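You operate a simulated robot arm through the tools that you are given. There is no shell and no other tool.

The job below is to be done with a simulated robot arm. You get a single attempt, and the scene is never put back.

JOB
Glue the grey felt square on the cart's brown square block and press it down.
Fine: yellow brush over the block's top, back in its tin; square in the middle; leave the others. Set down upright: yellow brush. A coat counts when it lies all over at full strength: go over it till it gets no stronger.

It is judged by the outcome, as a careful person would: the job done as asked, and still so three seconds after it is handed in. It fails if anything else is knocked over, pushed out of place, dropped, spilled or broken.

ROBOT AND FRAMES
A 7-joint arm with a two-finger parallel gripper, fixed in place. Base frame: the origin is at the foot of the arm, x ahead of it, y to its left, z up. Units: cm, degrees, N and s.
With the tool pointing down near the work surface it reaches from about 12 to 50 cm from the base axis. Its first joint turns from -66.0 to 66.0 degrees. Payload 2.4 kg.
Tool frame: the origin (TCP) lies between the finger pads and is the grasp point; the fingertips stand 3 cm ahead of it; z points along the fingers, y is the line along which they close. Largest opening 9.4 cm; finger width 2.8, thickness 1; the body of the gripper, 5 by 9.6 cm, starts 5.5 cm behind the TCP.
Orientation is that of the tool frame in the base frame, as a unit quaternion [x, y, z, w]. With the fingers straight down and closing along the base's y, the tool's x points along the base's -x, its y along +y and its z along -z.

CONTROLS
- The arm moves only by the tool arm_command. Its argument "commands" is a list of rows, each a list of 2 entries, a list of its own where there are three numbers: the shift along the base's x, y, z in cm, then the turn, a rotation vector about the base's x, y, z in degrees. In form: [[[tx, ty, tz], [ax, ay, az]], ...]. A call has 1 to 20 rows; each row shifts and turns the commanded pose from where the row before left it. "grip" is the opening, from 0 (shut) to 1 (fully open), set as the call begins (left out, the last holds). Each row takes 0.2 s and may step no farther than 5 cm and 8.6 degrees from the row before; otherwise, or with a gripper value out of range, the whole call is refused. Where a pose cannot be reached the arm comes as near as it can. A force on the tool above 40 N (or 10 N above the force at the start of the call, whichever is more), or a blocked arm, ends the call early, and 0.2 s more pass. Each finger travels about 15.3 cm/s and halts on what it meets, pressing with about 32 N; the grip force reading is that of the motor and also rises with nothing between the fingers. The clock runs only during rows and for 0.2 s after the last one: add rows that do not move to give the fingers time. The reply holds the time, the measured pose of the TCP, the force on the tool along the base axes, the opening and the grip force, in the units named above and with some noise, with the torque about the TCP (base axes, N m) and any sound that the robot's microphone picked up.
- Cameras (640 x 400 px; columns grow to the right, rows downward): "scene" is fixed at [5.06, 49.26, 143.57]; the picture's right is [-0.62, -0.79, 0.00], its down [-0.55, 0.43, -0.72] and it looks along [0.56, -0.44, -0.70] (base axes); focal length 311 px, centre (320, 200). "wrist" rides on the gripper at [7.6, 1.4, -10.2] in the tool frame; the picture's right is [-0.18, 0.98, 0.00], its down [-0.75, -0.14, -0.64] and it looks along [-0.63, -0.12, 0.77] (tool axes); focal length 243 px, centre (320, 200). There is no depth. A picture from a camera that has moved, and an enlarged one, comes with that camera's place and axes in the base frame and with its lens. The place of the scene camera against the robot may be out by one fixed shift of up to 1.2 cm in any direction.
- grab_frame(camera): a new picture of that camera. It takes no simulated time.
- close_up(camera, box): a new picture of the part [left, top, right, bottom] of that camera's present view, enlarged. It takes no simulated time.
- finish_job(): hands the job in; it is judged then, once.

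Places have to be worked out from the pictures, the camera data and where the tool is seen. Open the gripper and draw the arm clear of the work before you hand the job in, unless the task says otherwise.

The tools are called by a JSON object that holds its "api" and its "payload". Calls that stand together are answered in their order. arm_command: Moves the arm, as the interface text tells. Its arguments: {"type":"object","properties":{"commands":{"type":"array","items":{"type":"array"}},"grip":{"type":"number"}},"required":["commands"]} The other tools are called the same way: grab_frame (camera) takes a picture; close_up (camera, box) takes an enlarged picture of a part of a camera's view; finish_job () hands the job in.

At the start:

```text
time_s: 0.0
position: [40.91, 3.79, 95.59]
orientation: [0.0, 1.0, 0.0, 0.0]
contact_force: [1.1, 0.0, 0.4]
ft_torque: [-0.01, -0.01, -0.02]
gripper_width: 9.4
finger_force: 0.0
```

scene: 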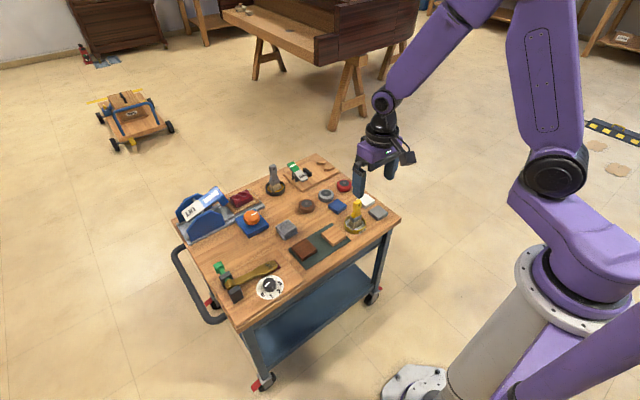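
wrist: 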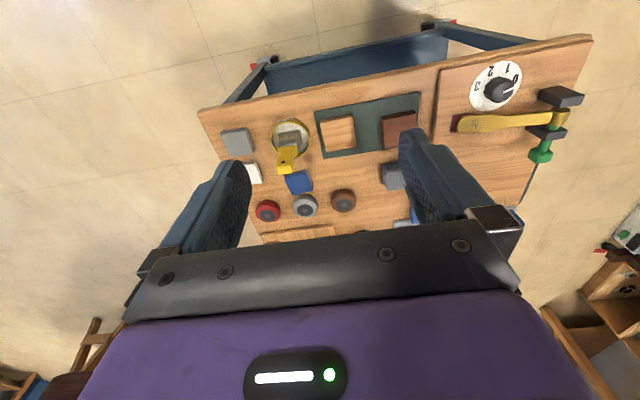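

The pictures show a cart with many small objects, among them a yellow brush in a tin. I'll take enlarged views to identify the felt square, the brown block, the brush and its tin.

{"api": "close_up", "payload": {"camera": "scene", "box": [280, 170, 400, 270]}}

{"api": "close_up", "payload": {"camera": "scene", "box": [170, 150, 410, 310]}}

{"api": "close_up", "payload": {"camera": "wrist", "box": [200, 70, 440, 230]}}

```text
4.00 times, centred on (340, 220) of scene
camera zoom: at [5.06, 49.26, 143.57], right [-0.62, -0.79, 0.0], down [-0.55, 0.43, -0.72], along [0.56, -0.44, -0.7], focal length 1242 px, centre (240, 120)
```

zoom: 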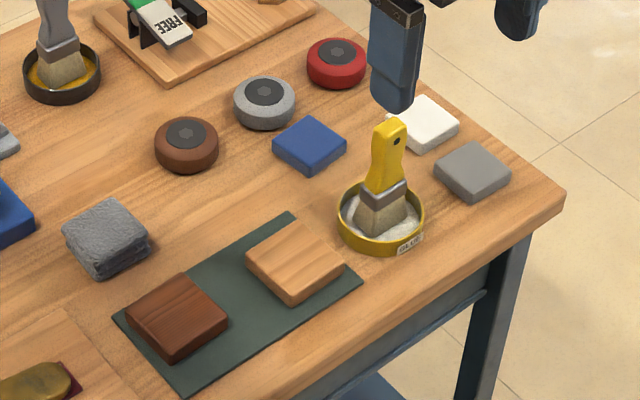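

```text
2.50 times, centred on (290, 230) of scene
camera zoom: at [5.06, 49.26, 143.57], right [-0.62, -0.79, 0.0], down [-0.55, 0.43, -0.72], along [0.56, -0.44, -0.7], focal length 776 px, centre (395, 125)
```

zoom: 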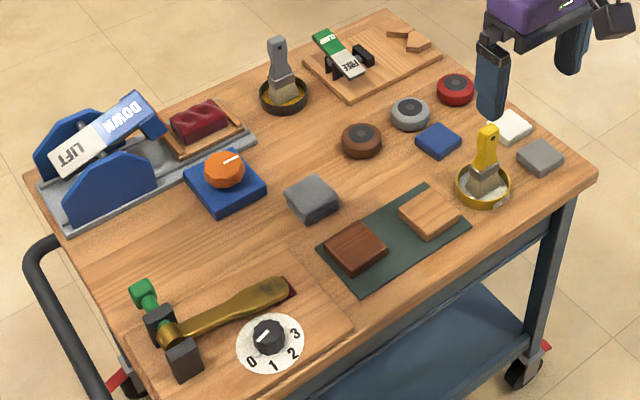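

```text
2.50 times, centred on (320, 150) of wrist
camera zoom: at [33.21, 5.33, 105.82], right [0.18, 0.98, 0.0], down [0.75, -0.14, 0.64], along [0.63, -0.12, -0.77], focal length 606 px, centre (320, 325)
```

zoom: 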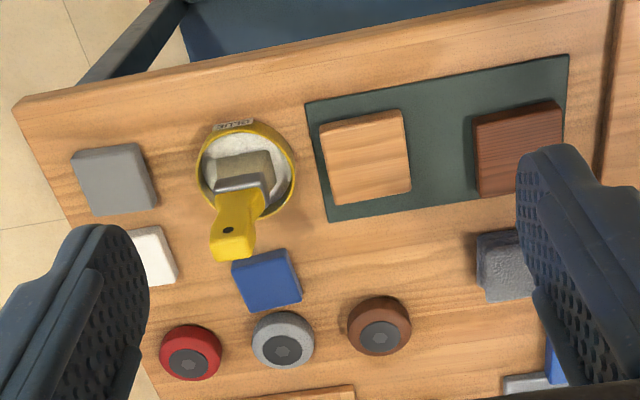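

The felts look like the blue, white and grey squares at the right, and the brown block is the dark one on the green mat. I'll zoom in further to check each of them, and the brush.

{"api": "close_up", "payload": {"camera": "scene", "box": [325, 185, 405, 235]}}

{"api": "close_up", "payload": {"camera": "scene", "box": [270, 215, 350, 265]}}

{"api": "close_up", "payload": {"camera": "wrist", "box": [210, 90, 338, 170]}}

{"api": "close_up", "payload": {"camera": "wrist", "box": [310, 90, 438, 170]}}

```text
8.00 times, centred on (365, 210) of scene
camera zoom: at [5.06, 49.26, 143.57], right [-0.62, -0.79, 0.0], down [-0.55, 0.43, -0.72], along [0.56, -0.44, -0.7], focal length 2484 px, centre (-40, 120)
```

zoom: 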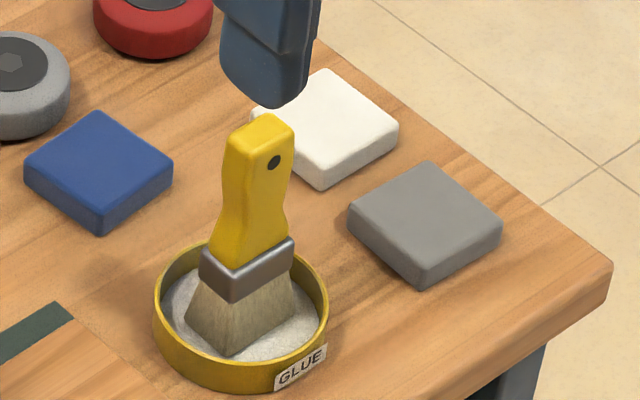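

```text
8.00 times, centred on (310, 240) of scene
camera zoom: at [5.06, 49.26, 143.57], right [-0.62, -0.79, 0.0], down [-0.55, 0.43, -0.72], along [0.56, -0.44, -0.7], focal length 2484 px, centre (400, -120)
```

zoom: 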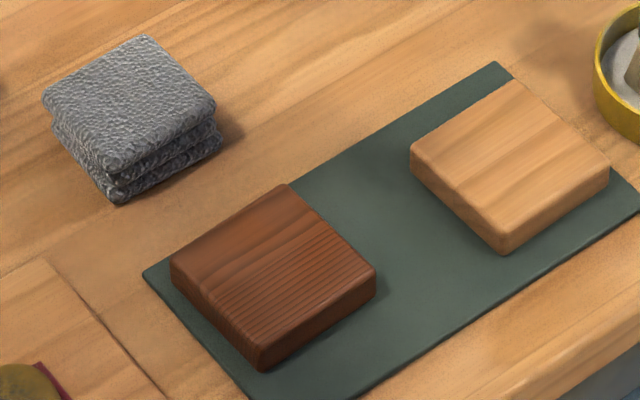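

```text
5.00 times, centred on (274, 130) of wrist
camera zoom: at [33.21, 5.33, 105.82], right [0.18, 0.98, 0.0], down [0.75, -0.14, 0.64], along [0.63, -0.12, -0.77], focal length 1213 px, centre (550, 550)
```

zoom: 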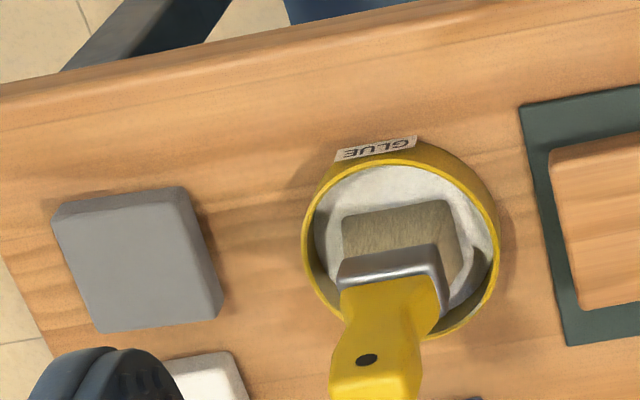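

```text
5.00 times, centred on (374, 130) of wrist
camera zoom: at [33.21, 5.33, 105.82], right [0.18, 0.98, 0.0], down [0.75, -0.14, 0.64], along [0.63, -0.12, -0.77], focal length 1213 px, centre (50, 550)
```

zoom: 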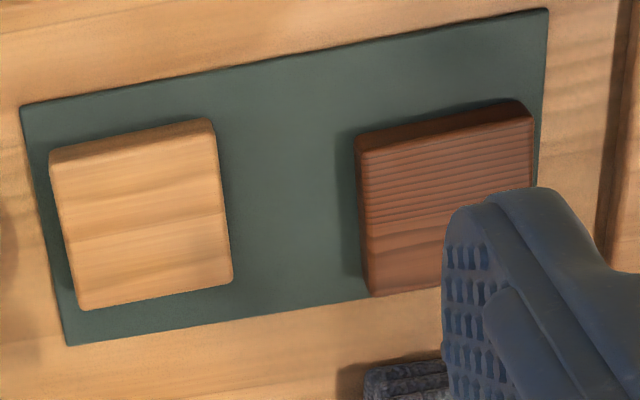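

The grey felt is the smooth grey pad beside the white and blue ones; the rough grey stack looks like a folded cloth. Combining the two views puts the table top at about z=60, the tin near (53.7, -4.8) and the brush top at about z=72, with the brush upright. I'll come straight down to z≈80, in front of the table edge, for closer wrist views.

{"api": "arm_command", "payload": {"commands": [[[0, -1, -4], [0, 0, 0]], [[0, -1, -4], [0, 0, 0]], [[0, -1, -4], [0, 0, 0]], [[0, -0.8, -3.6], [0, 0, 0]], [[0, 0, 0], [0, 0, 0]]], "grip": 1}}

```text
time_s: 1.2
position: [40.85, -0.01, 79.91]
orientation: [-0.001, 1.0, 0.0, 0.0]
contact_force: [-0.6, 0.0, 0.5]
ft_torque: [0.01, 0.01, 0.01]
gripper_width: 9.39
finger_force: 0.0
```

The arm reached (40.9, 0, 79.9). I'll take wrist views from here.

{"api": "grab_frame", "payload": {"camera": "wrist"}}

{"api": "grab_frame", "payload": {"camera": "scene"}}

```text
taken
camera wrist: at [33.18, 1.49, 90.11], right [0.18, 0.98, 0.0], down [0.75, -0.14, 0.64], along [0.63, -0.12, -0.77], focal length 243 px, centre (320, 200)
```

wrist: 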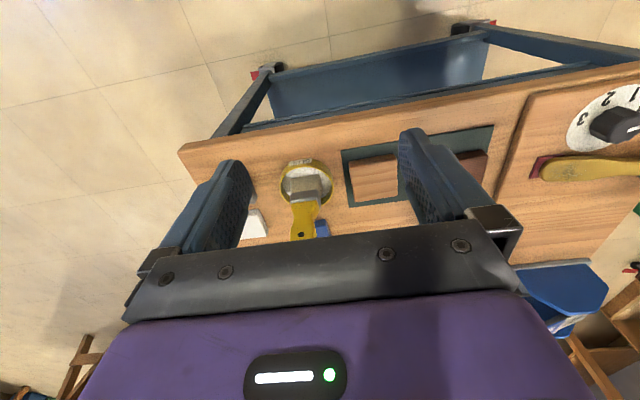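

```text
taken
```

scene: 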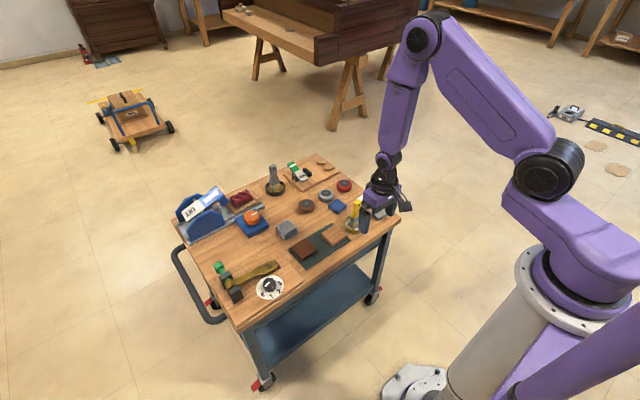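

Comparing the two wrist views puts the tin rim near (52.6, -4.2, 62). I'll zoom in on the brush and the blocks from this pose.

{"api": "close_up", "payload": {"camera": "wrist", "box": [240, 140, 368, 220]}}

{"api": "close_up", "payload": {"camera": "scene", "box": [330, 180, 410, 230]}}

```text
5.00 times, centred on (304, 180) of wrist
camera zoom: at [33.18, 1.49, 90.11], right [0.18, 0.98, 0.0], down [0.75, -0.14, 0.64], along [0.63, -0.12, -0.77], focal length 1213 px, centre (400, 300)
```

zoom: 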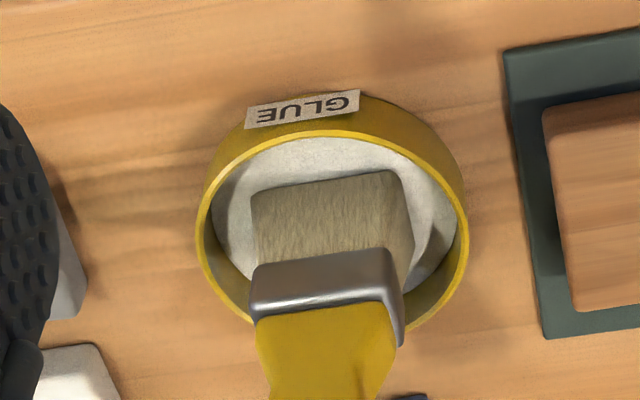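

```text
8.00 times, centred on (370, 205) of scene
camera zoom: at [5.06, 49.26, 143.57], right [-0.62, -0.79, 0.0], down [-0.55, 0.43, -0.72], along [0.56, -0.44, -0.7], focal length 2484 px, centre (-80, 160)
```

zoom: 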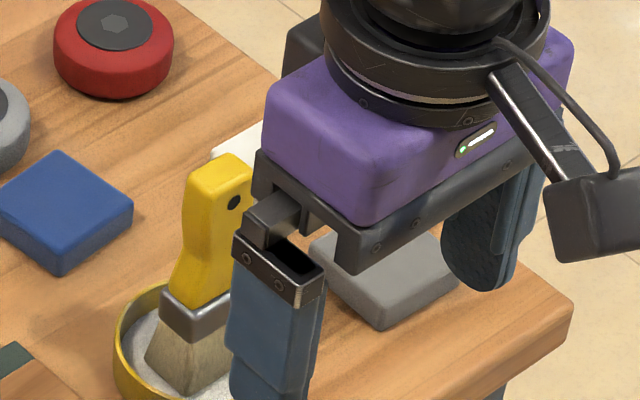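

The tin centre comes out near (53.3, -4.4), and the bristles and handle are centred at about (53.7, -4.5), wide along y. I'll move above the brush at z=80, which keeps the fingertips well above its top. This also tests the reach.

{"api": "arm_command", "payload": {"commands": [[[3, -1.2, 0], [0, 0, 0]], [[3, -1.2, 0], [0, 0, 0]], [[3, -1.1, 0], [0, 0, 0]], [[2, -0.5, 0], [0, 0, 0]], [[0, 0, 0], [0, 0, 0]]]}}

```text
time_s: 2.4
position: [51.79, -3.92, 79.91]
orientation: [0.0, 1.0, 0.0, 0.0]
contact_force: [0.7, -0.9, 0.9]
ft_torque: [0.02, 0.0, -0.01]
gripper_width: 9.4
finger_force: 0.0
```

The arm reached x=51.8 without trouble. I'll check where the brush sits relative to the fingers.

{"api": "grab_frame", "payload": {"camera": "wrist"}}

{"api": "close_up", "payload": {"camera": "scene", "box": [300, 150, 428, 230]}}

```text
taken
camera wrist: at [44.2, -2.5, 90.18], right [0.18, 0.98, 0.0], down [0.75, -0.14, 0.64], along [0.63, -0.12, -0.77], focal length 243 px, centre (320, 200)
```

wrist: 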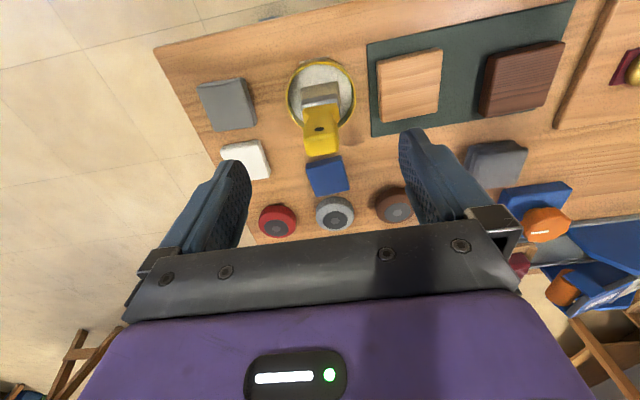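

```text
5.00 times, centred on (364, 190) of scene
camera zoom: at [5.06, 49.26, 143.57], right [-0.62, -0.79, 0.0], down [-0.55, 0.43, -0.72], along [0.56, -0.44, -0.7], focal length 1553 px, centre (100, 250)
```

zoom: 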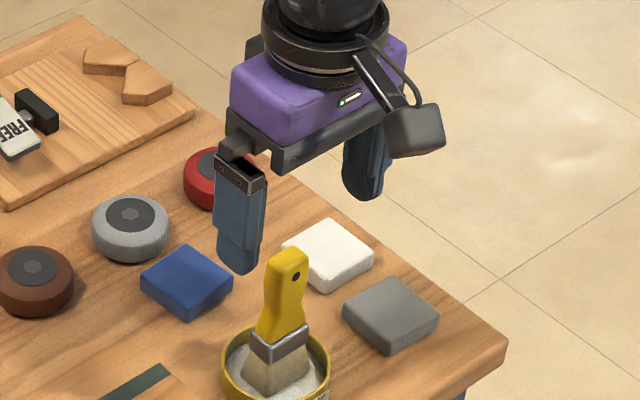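

This is a clear view of everything. I'll zoom in to measure positions precisely.

{"api": "close_up", "payload": {"camera": "wrist", "box": [256, 50, 384, 130]}}

{"api": "close_up", "payload": {"camera": "wrist", "box": [180, 110, 308, 190]}}

{"api": "close_up", "payload": {"camera": "wrist", "box": [290, 110, 418, 190]}}

{"api": "close_up", "payload": {"camera": "wrist", "box": [450, 40, 578, 120]}}

{"api": "close_up", "payload": {"camera": "wrist", "box": [160, 50, 288, 130]}}

```text
5.00 times, centred on (320, 90) of wrist
camera zoom: at [44.2, -2.5, 90.18], right [0.18, 0.98, 0.0], down [0.75, -0.14, 0.64], along [0.63, -0.12, -0.77], focal length 1213 px, centre (320, 750)
```

zoom: 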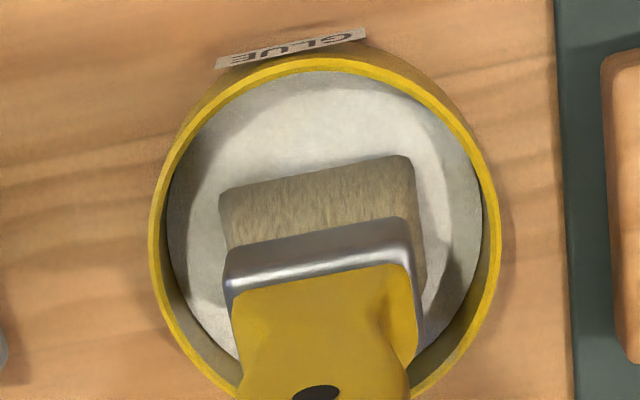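

```text
5.00 times, centred on (244, 150) of wrist
camera zoom: at [44.2, -2.5, 90.18], right [0.18, 0.98, 0.0], down [0.75, -0.14, 0.64], along [0.63, -0.12, -0.77], focal length 1213 px, centre (700, 450)
```

zoom: 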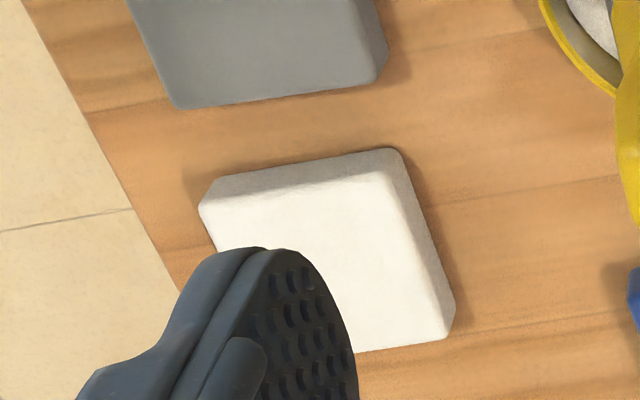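

```text
5.00 times, centred on (354, 150) of wrist
camera zoom: at [44.2, -2.5, 90.18], right [0.18, 0.98, 0.0], down [0.75, -0.14, 0.64], along [0.63, -0.12, -0.77], focal length 1213 px, centre (150, 450)
```

zoom: 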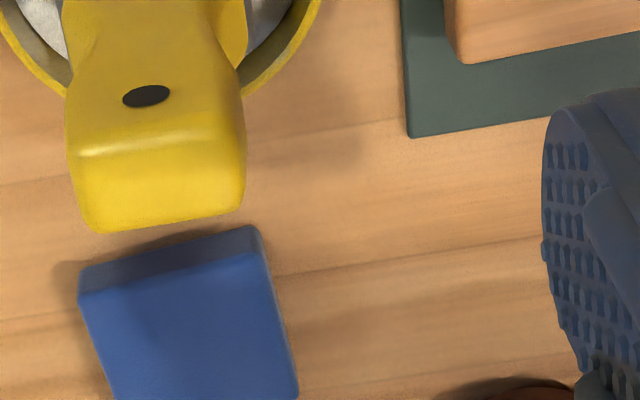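

```text
5.00 times, centred on (514, 80) of wrist
camera zoom: at [44.2, -2.5, 90.18], right [0.18, 0.98, 0.0], down [0.75, -0.14, 0.64], along [0.63, -0.12, -0.77], focal length 1213 px, centre (-650, 800)
```

zoom: 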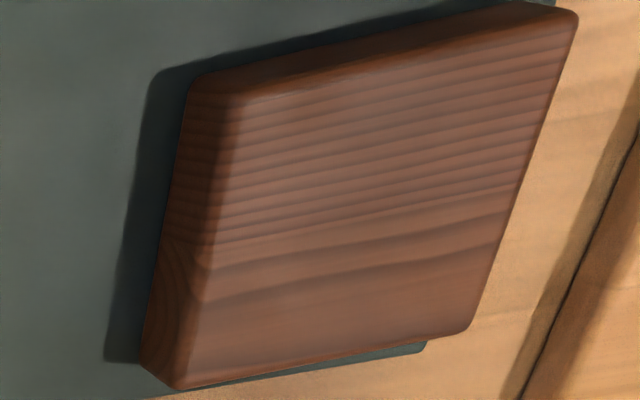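

```text
5.00 times, centred on (224, 90) of wrist
camera zoom: at [44.2, -2.5, 90.18], right [0.18, 0.98, 0.0], down [0.75, -0.14, 0.64], along [0.63, -0.12, -0.77], focal length 1213 px, centre (800, 750)
```

zoom: 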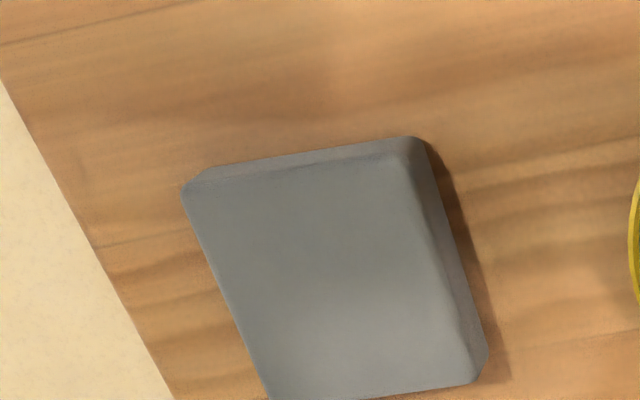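

Triangulating across three wrist views gives these positions:
- Mat and table top at z≈62.
- Tin rim at (52.05, -3.9, 63.8), with a diameter of 7.4.
- Brush at (52.35, -3.9), with its handle top at z≈74 and the ferrule top at about 68.2.
- Brown block centred at (54.4, 16.1), top at z≈64.3, side about 5.6.
- Grey felt centred at (51.6, -14.2).

I'll go straight down around the handle with the gripper open.

{"api": "arm_command", "payload": {"commands": [[[0.3, 0.05, -2], [0, 0, 0]], [[0.2, 0, -2], [0, 0, 0]], [[0, 0, -2], [0, 0, 0]], [[0, 0, -1.5], [0, 0, 0]], [[0, 0, -0.8], [0, 0, 0]], [[0, 0, 0], [0, 0, 0]]], "grip": 1}}

```text
time_s: 3.8
position: [52.43, -3.81, 71.51]
orientation: [-0.001, 1.0, 0.0, 0.0]
contact_force: [-0.2, -0.2, 0.2]
ft_torque: [-0.01, 0.0, 0.03]
gripper_width: 9.41
finger_force: 0.1
```

The TCP is at (52.4, -3.8, 71.5) with no contact. Before closing I'll check that the handle sits centred between the fingers.

{"api": "grab_frame", "payload": {"camera": "wrist"}}

{"api": "close_up", "payload": {"camera": "scene", "box": [316, 170, 412, 230]}}

```text
taken
camera wrist: at [44.75, -2.43, 81.87], right [0.18, 0.98, 0.0], down [0.75, -0.14, 0.64], along [0.63, -0.12, -0.77], focal length 243 px, centre (320, 200)
```

wrist: 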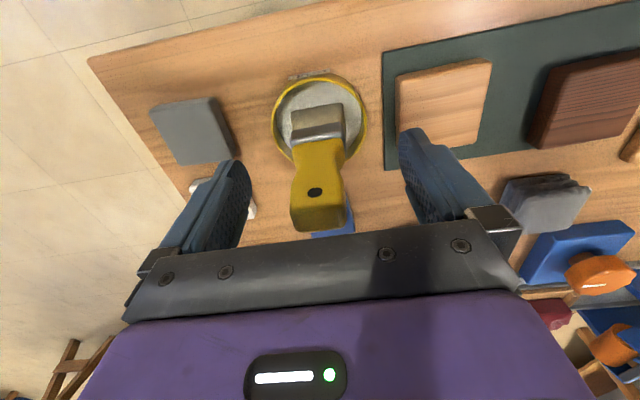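

```text
6.67 times, centred on (364, 200) of scene
camera zoom: at [5.06, 49.26, 143.57], right [-0.62, -0.79, 0.0], down [-0.55, 0.43, -0.72], along [0.56, -0.44, -0.7], focal length 2070 px, centre (27, 200)
```

zoom: 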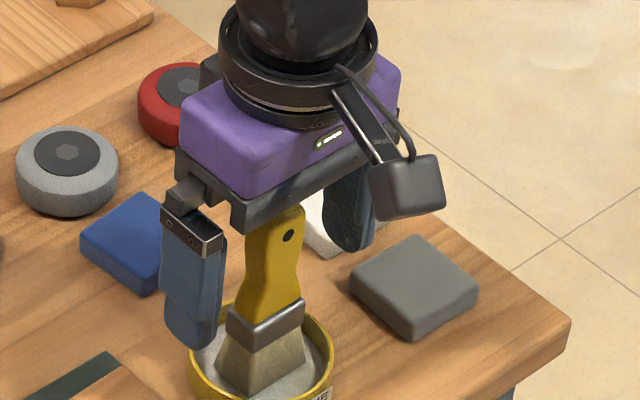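

The handle is centred between the fingers and its hole shows at z≈73, as expected. I'll close on it without moving.

{"api": "arm_command", "payload": {"commands": [[[0, 0, 0], [0, 0, 0]], [[0, 0, 0], [0, 0, 0]], [[0, 0, 0], [0, 0, 0]], [[0, 0, 0], [0, 0, 0]]], "grip": 0}}

```text
time_s: 4.8
position: [52.41, -3.82, 71.62]
orientation: [-0.001, 1.0, 0.0, 0.0]
contact_force: [1.0, 0.5, 4.8]
ft_torque: [0.03, 0.08, 0.0]
gripper_width: 2.91
finger_force: 32.0
```

The grip holds at 2.9 cm with 32 N. I'll lift straight up slowly and check the load and the picture.

{"api": "arm_command", "payload": {"commands": [[[0, 0, 0.5], [0, 0, 0]], [[0, 0, 1], [0, 0, 0]], [[0, 0, 1.5], [0, 0, 0]], [[0, 0, 2], [0, 0, 0]], [[0, 0, 2], [0, 0, 0]], [[0, 0, 0], [0, 0, 0]]]}}

{"api": "grab_frame", "payload": {"camera": "wrist"}}

{"api": "close_up", "payload": {"camera": "scene", "box": [290, 150, 418, 230]}}

```text
time_s: 6.2
position: [52.22, -3.96, 78.58]
orientation: [-0.001, 1.0, 0.001, 0.0]
contact_force: [-0.1, 0.3, 0.0]
ft_torque: [-0.01, -0.01, 0.0]
gripper_width: 2.92
finger_force: 31.5
```

```text
taken
camera wrist: at [44.64, -2.49, 88.98], right [0.18, 0.98, 0.0], down [0.75, -0.14, 0.64], along [0.63, -0.12, -0.77], focal length 243 px, centre (320, 200)
```

wrist: 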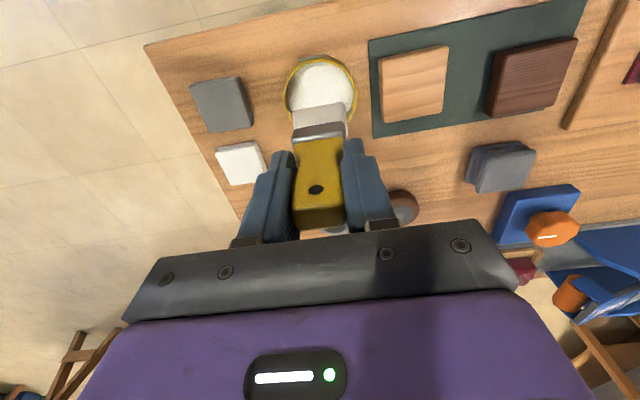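

```text
5.00 times, centred on (354, 190) of scene
camera zoom: at [5.06, 49.26, 143.57], right [-0.62, -0.79, 0.0], down [-0.55, 0.43, -0.72], along [0.56, -0.44, -0.7], focal length 1553 px, centre (150, 250)
```

zoom: 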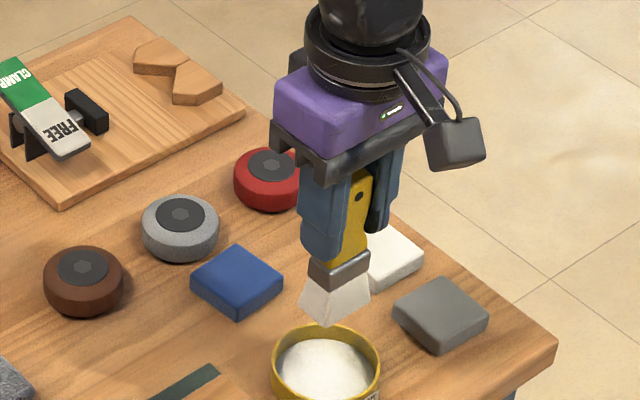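

The brush came out cleanly, with white glue on the bristles and no slip in the fingers. Next I'll carry it over the middle of the brown block at the same height.

{"api": "arm_command", "payload": {"commands": [[[0, 2, 0], [0, 0, 0]], [[0.3, 3.5, 0], [0, 0, 0]], [[0.5, 4, 0], [0, 0, 0]], [[0.5, 4, 0], [0, 0, 0]], [[0.4, 3.5, 0], [0, 0, 0]], [[0.3, 3, 0], [0, 0, 0]], [[0, 0, 0], [0, 0, 0]]]}}

{"api": "grab_frame", "payload": {"camera": "wrist"}}

{"api": "close_up", "payload": {"camera": "scene", "box": [254, 190, 382, 270]}}

```text
time_s: 7.8
position: [54.2, 16.22, 78.75]
orientation: [0.0, 1.0, 0.0, 0.0]
contact_force: [-0.1, -0.4, -0.9]
ft_torque: [-0.01, -0.02, 0.01]
gripper_width: 2.89
finger_force: 32.2
```

```text
taken
camera wrist: at [46.54, 17.7, 88.92], right [0.18, 0.98, 0.0], down [0.75, -0.14, 0.64], along [0.63, -0.12, -0.77], focal length 243 px, centre (320, 200)
```

wrist: 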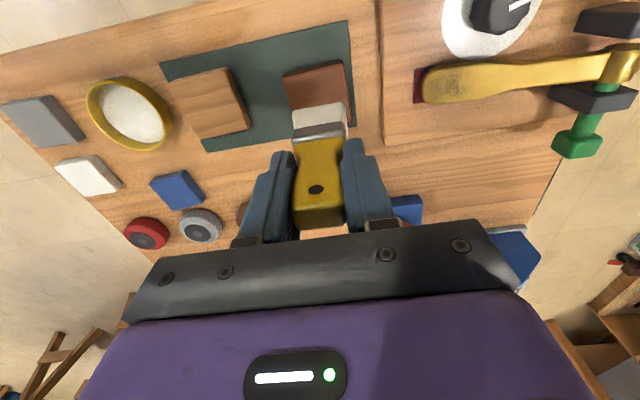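

```text
5.00 times, centred on (318, 230) of scene
camera zoom: at [5.06, 49.26, 143.56], right [-0.62, -0.79, 0.0], down [-0.55, 0.43, -0.72], along [0.56, -0.44, -0.7], focal length 1553 px, centre (330, 50)
```

zoom: 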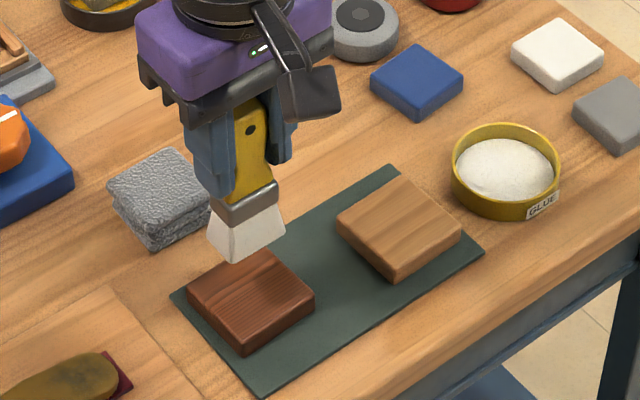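

The brush is above the block. I'll zoom in to check its alignment with the block edges.

{"api": "close_up", "payload": {"camera": "wrist", "box": [256, 50, 384, 130]}}

```text
5.00 times, centred on (320, 90) of wrist
camera zoom: at [46.54, 17.7, 88.92], right [0.18, 0.98, 0.0], down [0.75, -0.14, 0.64], along [0.63, -0.12, -0.77], focal length 1213 px, centre (320, 750)
```

zoom: 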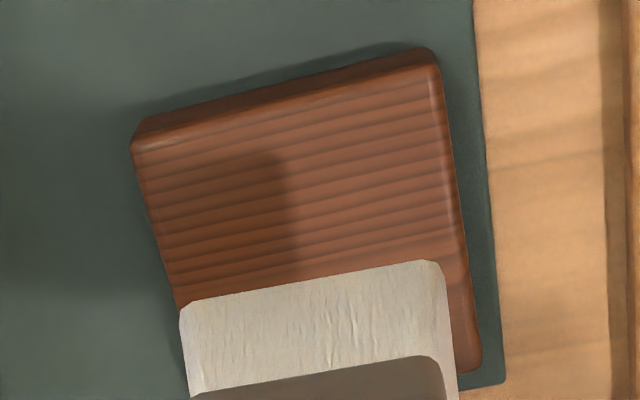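

The block's top runs x 51.6–57.3, y 13.3–19.1, and the bristles are centred under the TCP, about 4.1 × 2.3 in size. I'll lower to just above the expected contact height, then feel for the surface in small steps.

{"api": "arm_command", "payload": {"commands": [[[0, 0, -1.5], [0, 0, 0]], [[0, 0, -1.5], [0, 0, 0]], [[0, 0, -1], [0, 0, 0]], [[0, 0, -0.3], [0, 0, 0]], [[0, 0, 0], [0, 0, 0]]]}}

{"api": "close_up", "payload": {"camera": "scene", "box": [270, 215, 350, 265]}}

```text
time_s: 9.0
position: [54.2, 16.2, 74.3]
orientation: [-0.001, 1.0, 0.001, 0.001]
contact_force: [-0.4, -0.2, -0.5]
ft_torque: [0.01, 0.01, 0.04]
gripper_width: 2.9
finger_force: 31.9
```

```text
8.00 times, centred on (310, 240) of scene
camera zoom: at [5.06, 49.26, 143.56], right [-0.62, -0.79, 0.0], down [-0.55, 0.43, -0.72], along [0.56, -0.44, -0.7], focal length 2484 px, centre (400, -120)
```

zoom: 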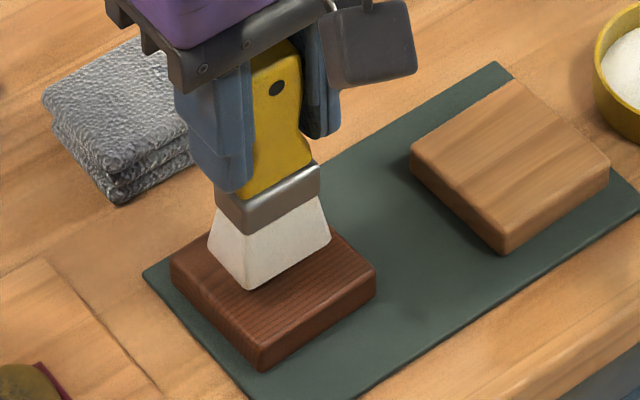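

Force is still zero and the bristle tips are just above the wood. I'll feel down in 0.15 cm steps.

{"api": "arm_command", "payload": {"commands": [[[0, 0, -0.2], [0, 0, 0]], [[0, 0, -0.15], [0, 0, 0]], [[0, 0, 0], [0, 0, 0]]]}}

```text
time_s: 9.8
position: [54.33, 16.18, 73.93]
orientation: [0.0, 1.0, 0.0, 0.0]
contact_force: [0.3, 1.0, 0.2]
ft_torque: [0.0, -0.02, 0.04]
gripper_width: 2.91
finger_force: 32.2
```

There is no contact yet at z≈73.95, so I'll keep stepping down.

{"api": "arm_command", "payload": {"commands": [[[0, 0, -0.15], [0, 0, 0]], [[0, 0, -0.1], [0, 0, 0]], [[0, 0, 0], [0, 0, 0]]]}}

{"api": "close_up", "payload": {"camera": "scene", "box": [280, 230, 328, 260]}}

```text
time_s: 10.6
position: [54.34, 16.24, 73.77]
orientation: [-0.001, 1.0, 0.0, 0.001]
contact_force: [0.4, 0.7, -0.8]
ft_torque: [-0.01, 0.01, -0.04]
gripper_width: 2.88
finger_force: 31.8
```

```text
13.33 times, centred on (304, 245) of scene
camera zoom: at [5.06, 49.26, 143.56], right [-0.62, -0.79, 0.0], down [-0.55, 0.43, -0.72], along [0.56, -0.44, -0.7], focal length 4141 px, centre (533, -400)
```

zoom: 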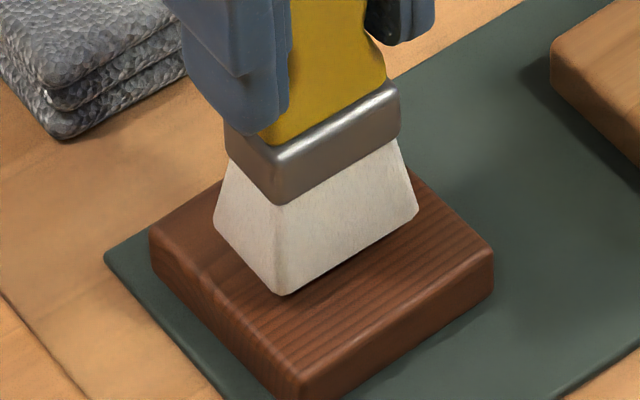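

Force is still about zero. I'll step down a little more and read the force.

{"api": "arm_command", "payload": {"commands": [[[0, 0, -0.1], [0, 0, 0]], [[0, 0, -0.1], [0, 0, 0]], [[0, 0, 0], [0, 0, 0]]]}}

{"api": "close_up", "payload": {"camera": "wrist", "box": [256, 50, 384, 130]}}

```text
time_s: 11.4
position: [54.32, 16.09, 73.52]
orientation: [-0.001, 1.0, 0.0, 0.001]
contact_force: [0.2, 0.0, -0.4]
ft_torque: [0.02, -0.03, -0.02]
gripper_width: 2.87
finger_force: 31.9
```

```text
5.00 times, centred on (320, 90) of wrist
camera zoom: at [46.68, 17.59, 83.8], right [0.18, 0.98, 0.0], down [0.75, -0.14, 0.64], along [0.63, -0.12, -0.77], focal length 1213 px, centre (320, 750)
```

zoom: 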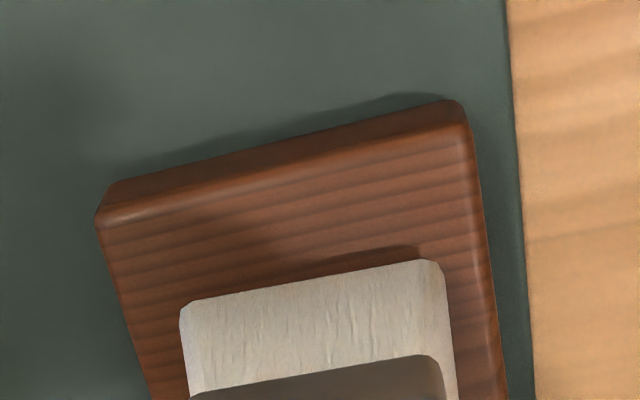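

A thin shadow still shows under the bristles and there is no force. I'll keep going down in 0.1 steps.

{"api": "arm_command", "payload": {"commands": [[[0, 0, -0.1], [0, 0, 0]], [[0, 0, -0.1], [0, 0, 0]], [[0, 0, 0], [0, 0, 0]]]}}

```text
time_s: 12.2
position: [54.45, 16.17, 73.31]
orientation: [0.0, 1.0, -0.001, 0.001]
contact_force: [0.1, -0.6, -1.2]
ft_torque: [-0.04, 0.02, 0.01]
gripper_width: 2.87
finger_force: 32.8
```

Still nothing at 73.3, so I'll continue.

{"api": "arm_command", "payload": {"commands": [[[0, 0, -0.1], [0, 0, 0]], [[0, 0, -0.1], [0, 0, 0]], [[0, 0, 0], [0, 0, 0]]]}}

{"api": "close_up", "payload": {"camera": "scene", "box": [280, 230, 328, 260]}}

{"api": "close_up", "payload": {"camera": "wrist", "box": [256, 50, 384, 130]}}

```text
time_s: 13.0
position: [54.32, 16.07, 73.2]
orientation: [-0.001, 1.0, 0.0, 0.001]
contact_force: [-4.1, -0.4, 22.2]
ft_torque: [-0.26, 0.68, 0.02]
gripper_width: 2.86
finger_force: 32.2
```

```text
13.33 times, centred on (304, 245) of scene
camera zoom: at [5.01, 49.25, 143.57], right [-0.62, -0.79, 0.0], down [-0.55, 0.43, -0.72], along [0.56, -0.44, -0.7], focal length 4141 px, centre (533, -400)
```

zoom: 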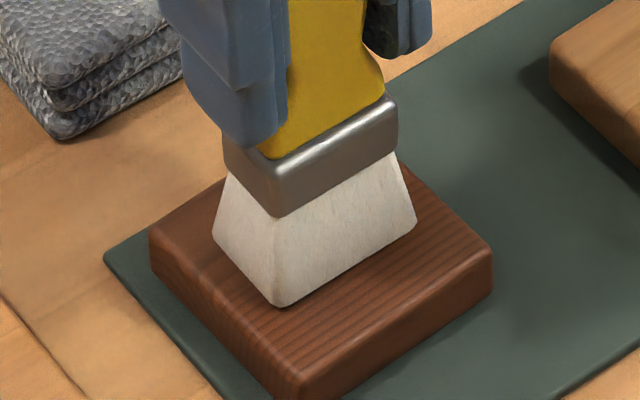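

```text
5.00 times, centred on (320, 90) of wrist
camera zoom: at [46.77, 17.58, 83.52], right [0.18, 0.98, 0.0], down [0.75, -0.14, 0.64], along [0.63, -0.12, -0.77], focal length 1213 px, centre (320, 750)
```

zoom: 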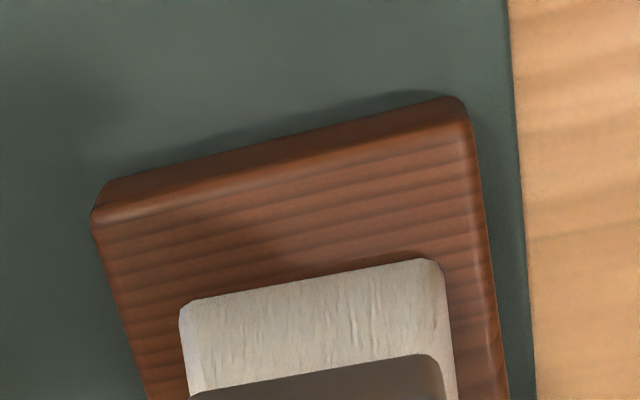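

Contact came at z≈73.25 with 22 N, so the bristles are quite stiff. I'll ease up 0.1 and read the force before stroking.

{"api": "arm_command", "payload": {"commands": [[[0, 0, 0.1], [0, 0, 0]], [[0, 0, 0], [0, 0, 0]]]}}

```text
time_s: 13.6
position: [54.5, 16.16, 73.19]
orientation: [-0.001, 1.0, 0.0, 0.001]
contact_force: [-2.5, 1.4, 15.6]
ft_torque: [-0.07, 0.32, -0.02]
gripper_width: 2.85
finger_force: 32.1
```

Now it reads 15.6 N, still firm. I'll ease up a bit more.

{"api": "arm_command", "payload": {"commands": [[[0, 0, 0.1], [0, 0, 0]], [[0, 0, 0], [0, 0, 0]], [[0, 0, 0], [0, 0, 0]]]}}

```text
time_s: 14.4
position: [54.24, 16.12, 73.3]
orientation: [0.0, 1.0, 0.0, -0.001]
contact_force: [0.3, -0.5, -0.5]
ft_torque: [0.0, -0.02, 0.0]
gripper_width: 2.86
finger_force: 32.1
```

Force is zero at this height, so contact lies within the last 0.1. I'll go down 0.05 and make a short trial stroke along x, then look at the coat and whether the block moved.

{"api": "arm_command", "payload": {"commands": [[[0, 0, -0.06], [0, 0, 0]], [[0, 0, 0], [0, 0, 0]], [[0.4, 0, 0], [0, 0, 0]], [[0.4, 0, 0], [0, 0, 0]], [[0, 0, 0], [0, 0, 0]]]}}

{"api": "close_up", "payload": {"camera": "wrist", "box": [256, 50, 384, 130]}}

{"api": "close_up", "payload": {"camera": "scene", "box": [270, 215, 350, 265]}}

```text
time_s: 15.6
position: [55.18, 16.04, 73.31]
orientation: [0.0, 1.0, 0.0, 0.0]
contact_force: [0.5, 0.2, -1.0]
ft_torque: [0.02, 0.01, -0.03]
gripper_width: 2.86
finger_force: 32.3
```

```text
5.00 times, centred on (320, 90) of wrist
camera zoom: at [47.53, 17.56, 83.6], right [0.18, 0.98, 0.0], down [0.75, -0.14, 0.64], along [0.63, -0.12, -0.77], focal length 1213 px, centre (320, 750)
```

zoom: 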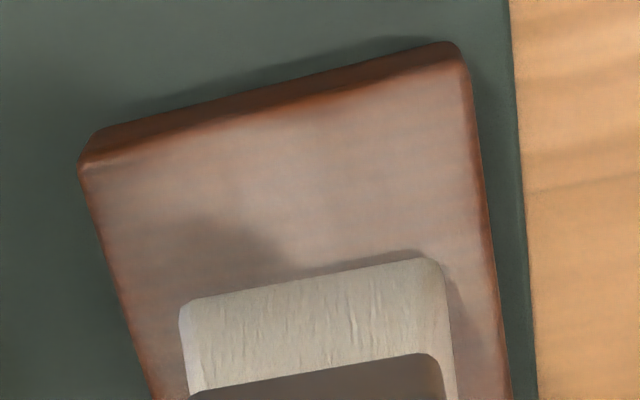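

```text
8.00 times, centred on (310, 240) of scene
camera zoom: at [5.06, 49.26, 143.56], right [-0.62, -0.79, 0.0], down [-0.55, 0.43, -0.72], along [0.56, -0.44, -0.7], focal length 2484 px, centre (400, -120)
```

zoom: 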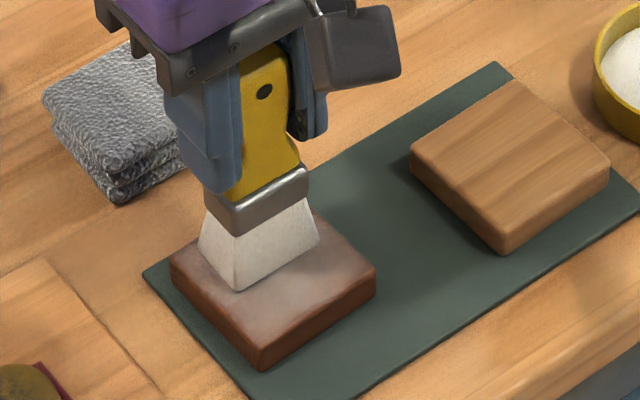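

The trial stroke left a thin whitish film and the block did not move. Next I'll brush two overlapping lanes (y≈15.1 and 17.2) back and forth along x, with light contact.

{"api": "arm_command", "payload": {"commands": [[[0.7, -0.5, -0.03], [0, 0, 0]], [[0.7, -0.45, 0], [0, 0, 0]], [[-1.05, 0, 0], [0, 0, 0]], [[-1.05, 0, 0], [0, 0, 0]], [[-1.05, 0, 0], [0, 0, 0]], [[-1.05, 0, 0], [0, 0, 0]], [[1.05, 0, 0], [0, 0, 0]], [[1.05, 0, 0], [0, 0, 0]], [[1.05, 0, 0], [0, 0, 0]], [[1.05, 0, 0], [0, 0, 0]], [[0, 1.05, 0], [0, 0, 0]], [[0, 1.05, 0], [0, 0, 0]], [[-1.05, 0, 0], [0, 0, 0]], [[-1.05, 0, 0], [0, 0, 0]], [[-1.05, 0, 0], [0, 0, 0]], [[-1.05, 0, 0], [0, 0, 0]], [[1.05, 0, 0], [0, 0, 0]], [[1.05, 0, 0], [0, 0, 0]], [[1.05, 0, 0], [0, 0, 0]], [[1.05, 0, 0], [0, 0, 0]]]}}

{"api": "close_up", "payload": {"camera": "wrist", "box": [256, 50, 384, 130]}}

{"api": "close_up", "payload": {"camera": "scene", "box": [270, 215, 350, 265]}}

```text
time_s: 19.8
position: [56.62, 17.05, 73.38]
orientation: [0.0, 1.0, 0.001, 0.001]
contact_force: [-3.5, 2.2, 8.1]
ft_torque: [0.03, 0.39, -0.05]
gripper_width: 2.85
finger_force: 31.8
```

```text
5.00 times, centred on (320, 90) of wrist
camera zoom: at [48.92, 18.65, 83.57], right [0.18, 0.98, 0.0], down [0.75, -0.14, 0.64], along [0.63, -0.12, -0.77], focal length 1213 px, centre (320, 750)
```

zoom: 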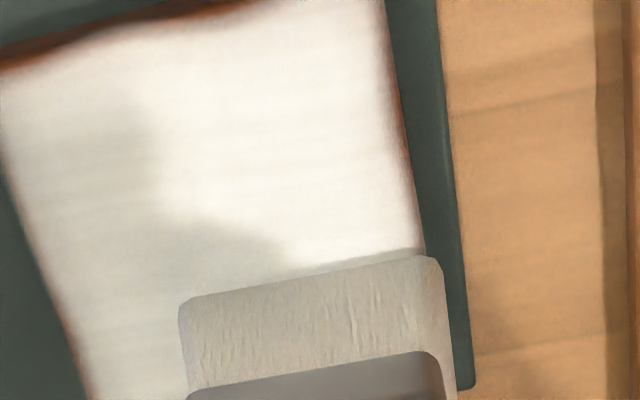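

```text
8.00 times, centred on (310, 240) of scene
camera zoom: at [5.04, 49.26, 143.57], right [-0.62, -0.79, 0.0], down [-0.55, 0.43, -0.72], along [0.56, -0.44, -0.7], focal length 2484 px, centre (400, -120)
```

zoom: 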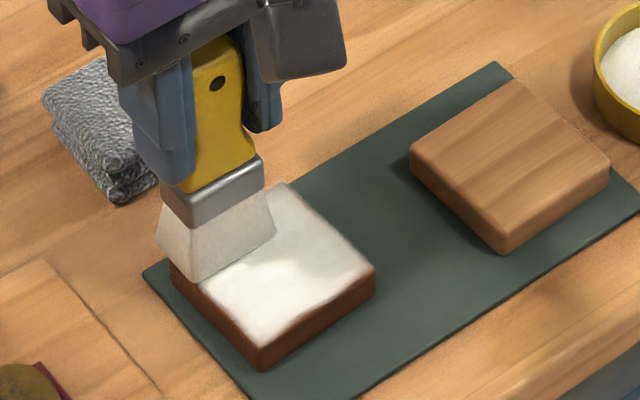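

The coat is much stronger and the block is still in place. I'll go over it again with wider coverage to bring the rims and corners to full strength.

{"api": "arm_command", "payload": {"commands": [[[0.4, 0.5, 0], [0, 0, 0]], [[-1.02, 0, 0], [0, 0, 0]], [[-1.02, 0, 0], [0, 0, 0]], [[-1.02, 0, 0], [0, 0, 0]], [[-1.02, 0, 0], [0, 0, 0]], [[-1.02, 0, 0], [0, 0, 0]], [[0, -1, 0], [0, 0, 0]], [[0, -1, 0], [0, 0, 0]], [[1.02, 0, 0], [0, 0, 0]], [[1.02, 0, 0], [0, 0, 0]], [[1.02, 0, 0], [0, 0, 0]], [[1.02, 0, 0], [0, 0, 0]], [[1.02, 0, 0], [0, 0, 0]], [[0, -1, 0], [0, 0, 0]], [[-1.02, 0, 0], [0, 0, 0]], [[-1.02, 0, 0], [0, 0, 0]], [[-1.02, 0, 0], [0, 0, 0]], [[-1.02, 0, 0], [0, 0, 0]], [[-1.02, 0, 0], [0, 0, 0]], [[0, 0, 0], [0, 0, 0]]]}}

{"api": "close_up", "payload": {"camera": "scene", "box": [270, 215, 350, 265]}}

{"api": "close_up", "payload": {"camera": "wrist", "box": [256, 50, 384, 130]}}

```text
time_s: 22.1
position: [53.96, 15.79, 73.29]
orientation: [-0.001, 1.0, -0.001, -0.002]
contact_force: [-3.6, -0.3, 12.4]
ft_torque: [-0.13, 0.28, -0.01]
gripper_width: 2.85
finger_force: 31.8
stopped in row 11: the force on the tool passed its limit at 42 N (the readings are from after the stop); the commanded pose is now the measured one
```

```text
8.00 times, centred on (310, 240) of scene
camera zoom: at [5.03, 49.25, 143.57], right [-0.62, -0.79, 0.0], down [-0.55, 0.43, -0.72], along [0.56, -0.44, -0.7], focal length 2484 px, centre (400, -120)
```

zoom: 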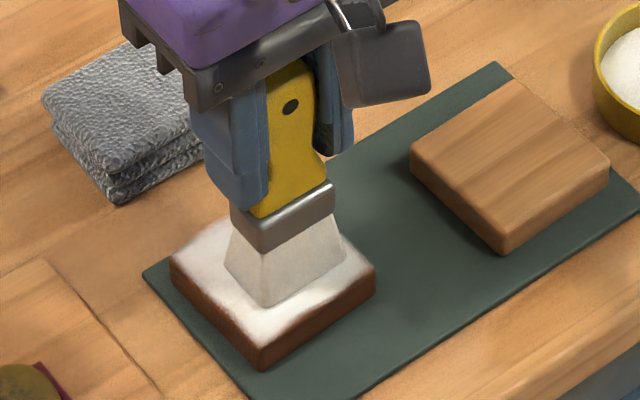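

```text
5.00 times, centred on (320, 90) of wrist
camera zoom: at [46.42, 17.23, 83.61], right [0.18, 0.98, 0.0], down [0.76, -0.14, 0.64], along [0.63, -0.12, -0.77], focal length 1213 px, centre (320, 750)
```

zoom: 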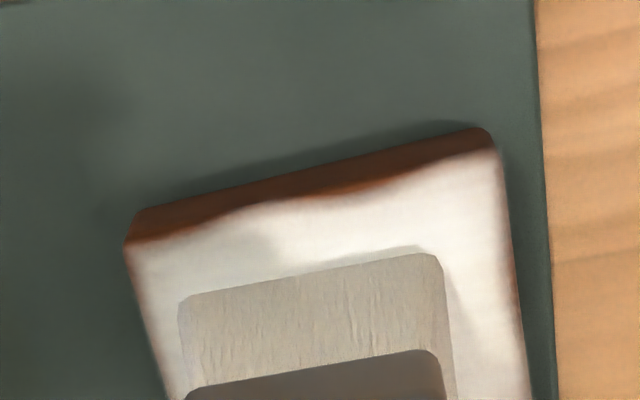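

The force briefly passed 40 N mid-stroke, but the block has not shifted. I'll ease up slightly and continue slower, working the near edge (low x) where brown still shows.

{"api": "arm_command", "payload": {"commands": [[[0, 0, 0.06], [0, 0, 0]], [[-0.6, 0, 0], [0, 0, 0]], [[-0.6, 0, 0], [0, 0, 0]], [[-0.6, 0, 0], [0, 0, 0]], [[-0.2, -0.6, 0], [0, 0, 0]], [[0, -0.6, 0], [0, 0, 0]], [[0, 0, 0], [0, 0, 0]]]}}

{"api": "close_up", "payload": {"camera": "scene", "box": [270, 215, 350, 265]}}

```text
time_s: 23.7
position: [51.9, 14.56, 73.22]
orientation: [-0.001, 1.0, -0.001, -0.003]
contact_force: [-0.7, 5.1, 10.8]
ft_torque: [0.4, -0.03, 0.04]
gripper_width: 2.84
finger_force: 32.4
```

```text
8.00 times, centred on (310, 240) of scene
camera zoom: at [5.04, 49.26, 143.56], right [-0.62, -0.79, 0.0], down [-0.55, 0.43, -0.72], along [0.56, -0.44, -0.7], focal length 2484 px, centre (400, -120)
```

zoom: 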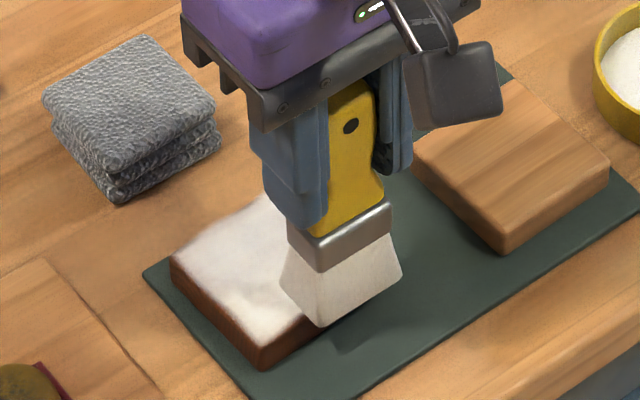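

The brush is at the near corner, with a normal force of about 11 N. I'll now trace the rim slowly: along the near edge, up the +y edge and across the far edge.

{"api": "arm_command", "payload": {"commands": [[[0, 0.55, 0.03], [0, 0, 0]], [[0, 0.55, 0], [0, 0, 0]], [[0, 0.55, 0], [0, 0, 0]], [[0, 0.55, 0], [0, 0, 0]], [[0, 0.55, 0], [0, 0, 0]], [[0, 0.55, 0], [0, 0, 0]], [[0.6, 0, 0], [0, 0, 0]], [[0.6, 0, 0], [0, 0, 0]], [[0.6, 0, 0], [0, 0, 0]], [[0.6, 0, 0], [0, 0, 0]], [[0.6, 0, 0], [0, 0, 0]], [[0.6, 0, 0], [0, 0, 0]], [[0.6, 0, 0], [0, 0, 0]], [[0.6, 0, 0], [0, 0, 0]], [[0.3, -0.2, 0], [0, 0, 0]], [[0, -0.6, 0], [0, 0, 0]], [[0, -0.6, 0], [0, 0, 0]], [[0, -0.6, 0], [0, 0, 0]], [[0, -0.6, 0], [0, 0, 0]], [[0, -0.6, 0], [0, 0, 0]]]}}

{"api": "close_up", "payload": {"camera": "scene", "box": [270, 215, 350, 265]}}

{"api": "close_up", "payload": {"camera": "wrist", "box": [256, 20, 384, 100]}}

```text
time_s: 27.9
position: [57.11, 14.64, 73.31]
orientation: [0.0, 1.0, -0.001, -0.002]
contact_force: [0.1, 4.1, 8.5]
ft_torque: [0.34, -0.07, -0.01]
gripper_width: 2.82
finger_force: 32.5
```

```text
8.00 times, centred on (310, 240) of scene
camera zoom: at [5.04, 49.26, 143.56], right [-0.62, -0.79, 0.0], down [-0.55, 0.43, -0.72], along [0.56, -0.44, -0.7], focal length 2484 px, centre (400, -120)
```

zoom: 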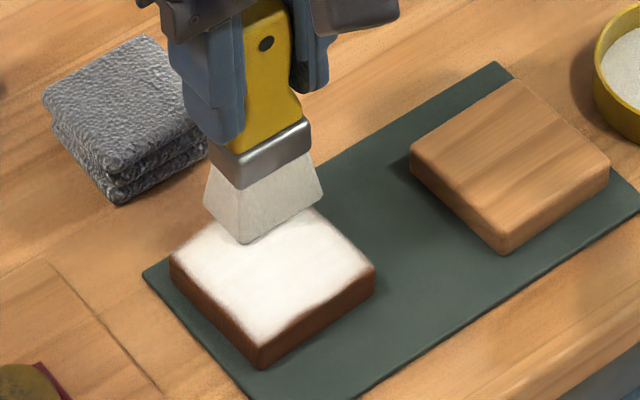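

```text
5.00 times, centred on (320, 60) of wrist
camera zoom: at [49.45, 16.11, 83.61], right [0.18, 0.98, 0.0], down [0.76, -0.14, 0.64], along [0.63, -0.12, -0.77], focal length 1213 px, centre (320, 900)
```

zoom: 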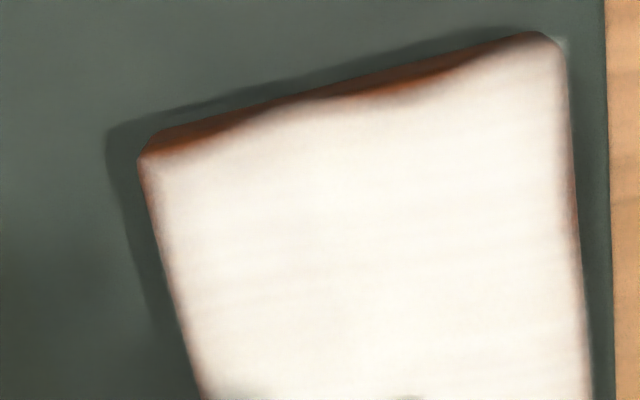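

The top is now nearly all white; only the -y rim looks slightly thin. I'll do that edge and another middle lane, then compare again.

{"api": "arm_command", "payload": {"commands": [[[-0.58, -0.1, 0], [0, 0, 0]], [[-0.58, 0, 0], [0, 0, 0]], [[-0.58, 0, 0], [0, 0, 0]], [[-0.58, 0, 0], [0, 0, 0]], [[-0.58, 0, 0], [0, 0, 0]], [[-0.58, 0, 0], [0, 0, 0]], [[-0.58, 0, 0], [0, 0, 0]], [[-0.58, 0, 0], [0, 0, 0]], [[-0.58, 0, 0], [0, 0, 0]], [[0, 0.6, 0], [0, 0, 0]], [[0, 0.6, 0], [0, 0, 0]], [[0, 0.6, 0], [0, 0, 0]], [[0.6, 0, 0], [0, 0, 0]], [[0.6, 0, 0], [0, 0, 0]], [[0.6, 0, 0], [0, 0, 0]], [[0.6, 0, 0], [0, 0, 0]], [[0.6, 0, 0], [0, 0, 0]], [[0.6, 0, 0], [0, 0, 0]], [[0.6, 0, 0], [0, 0, 0]], [[0.6, 0, 0], [0, 0, 0]]]}}

{"api": "close_up", "payload": {"camera": "scene", "box": [270, 215, 350, 265]}}

{"api": "close_up", "payload": {"camera": "wrist", "box": [256, 20, 384, 100]}}

```text
time_s: 32.1
position: [56.74, 16.31, 73.35]
orientation: [-0.001, 1.0, 0.0, -0.003]
contact_force: [0.3, 0.4, -0.9]
ft_torque: [0.0, 0.0, 0.01]
gripper_width: 2.82
finger_force: 32.2
```

```text
8.00 times, centred on (310, 240) of scene
camera zoom: at [5.06, 49.26, 143.56], right [-0.62, -0.79, 0.0], down [-0.55, 0.43, -0.72], along [0.56, -0.44, -0.7], focal length 2484 px, centre (400, -120)
```

zoom: 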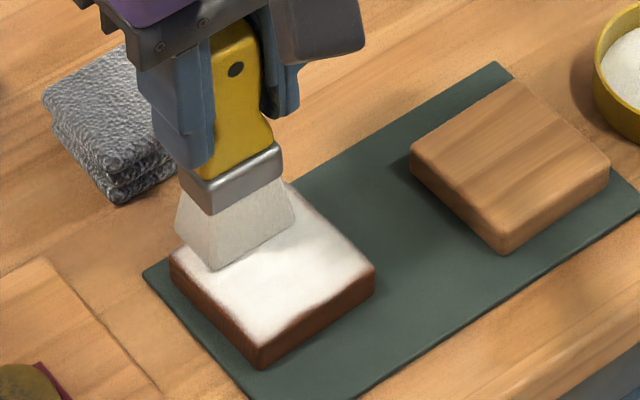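

```text
5.00 times, centred on (320, 60) of wrist
camera zoom: at [49.11, 17.77, 83.67], right [0.18, 0.98, 0.0], down [0.76, -0.14, 0.64], along [0.63, -0.12, -0.77], focal length 1213 px, centre (320, 900)
```

zoom: 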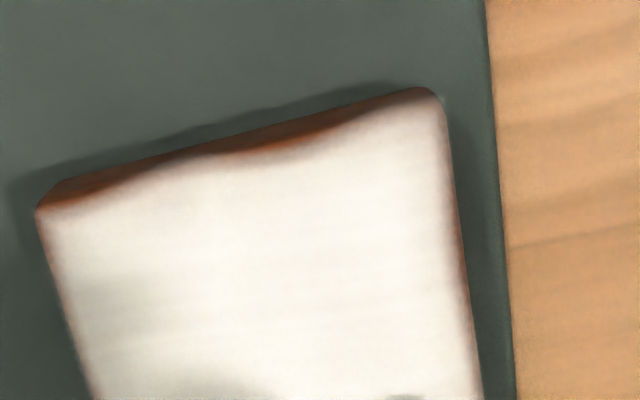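

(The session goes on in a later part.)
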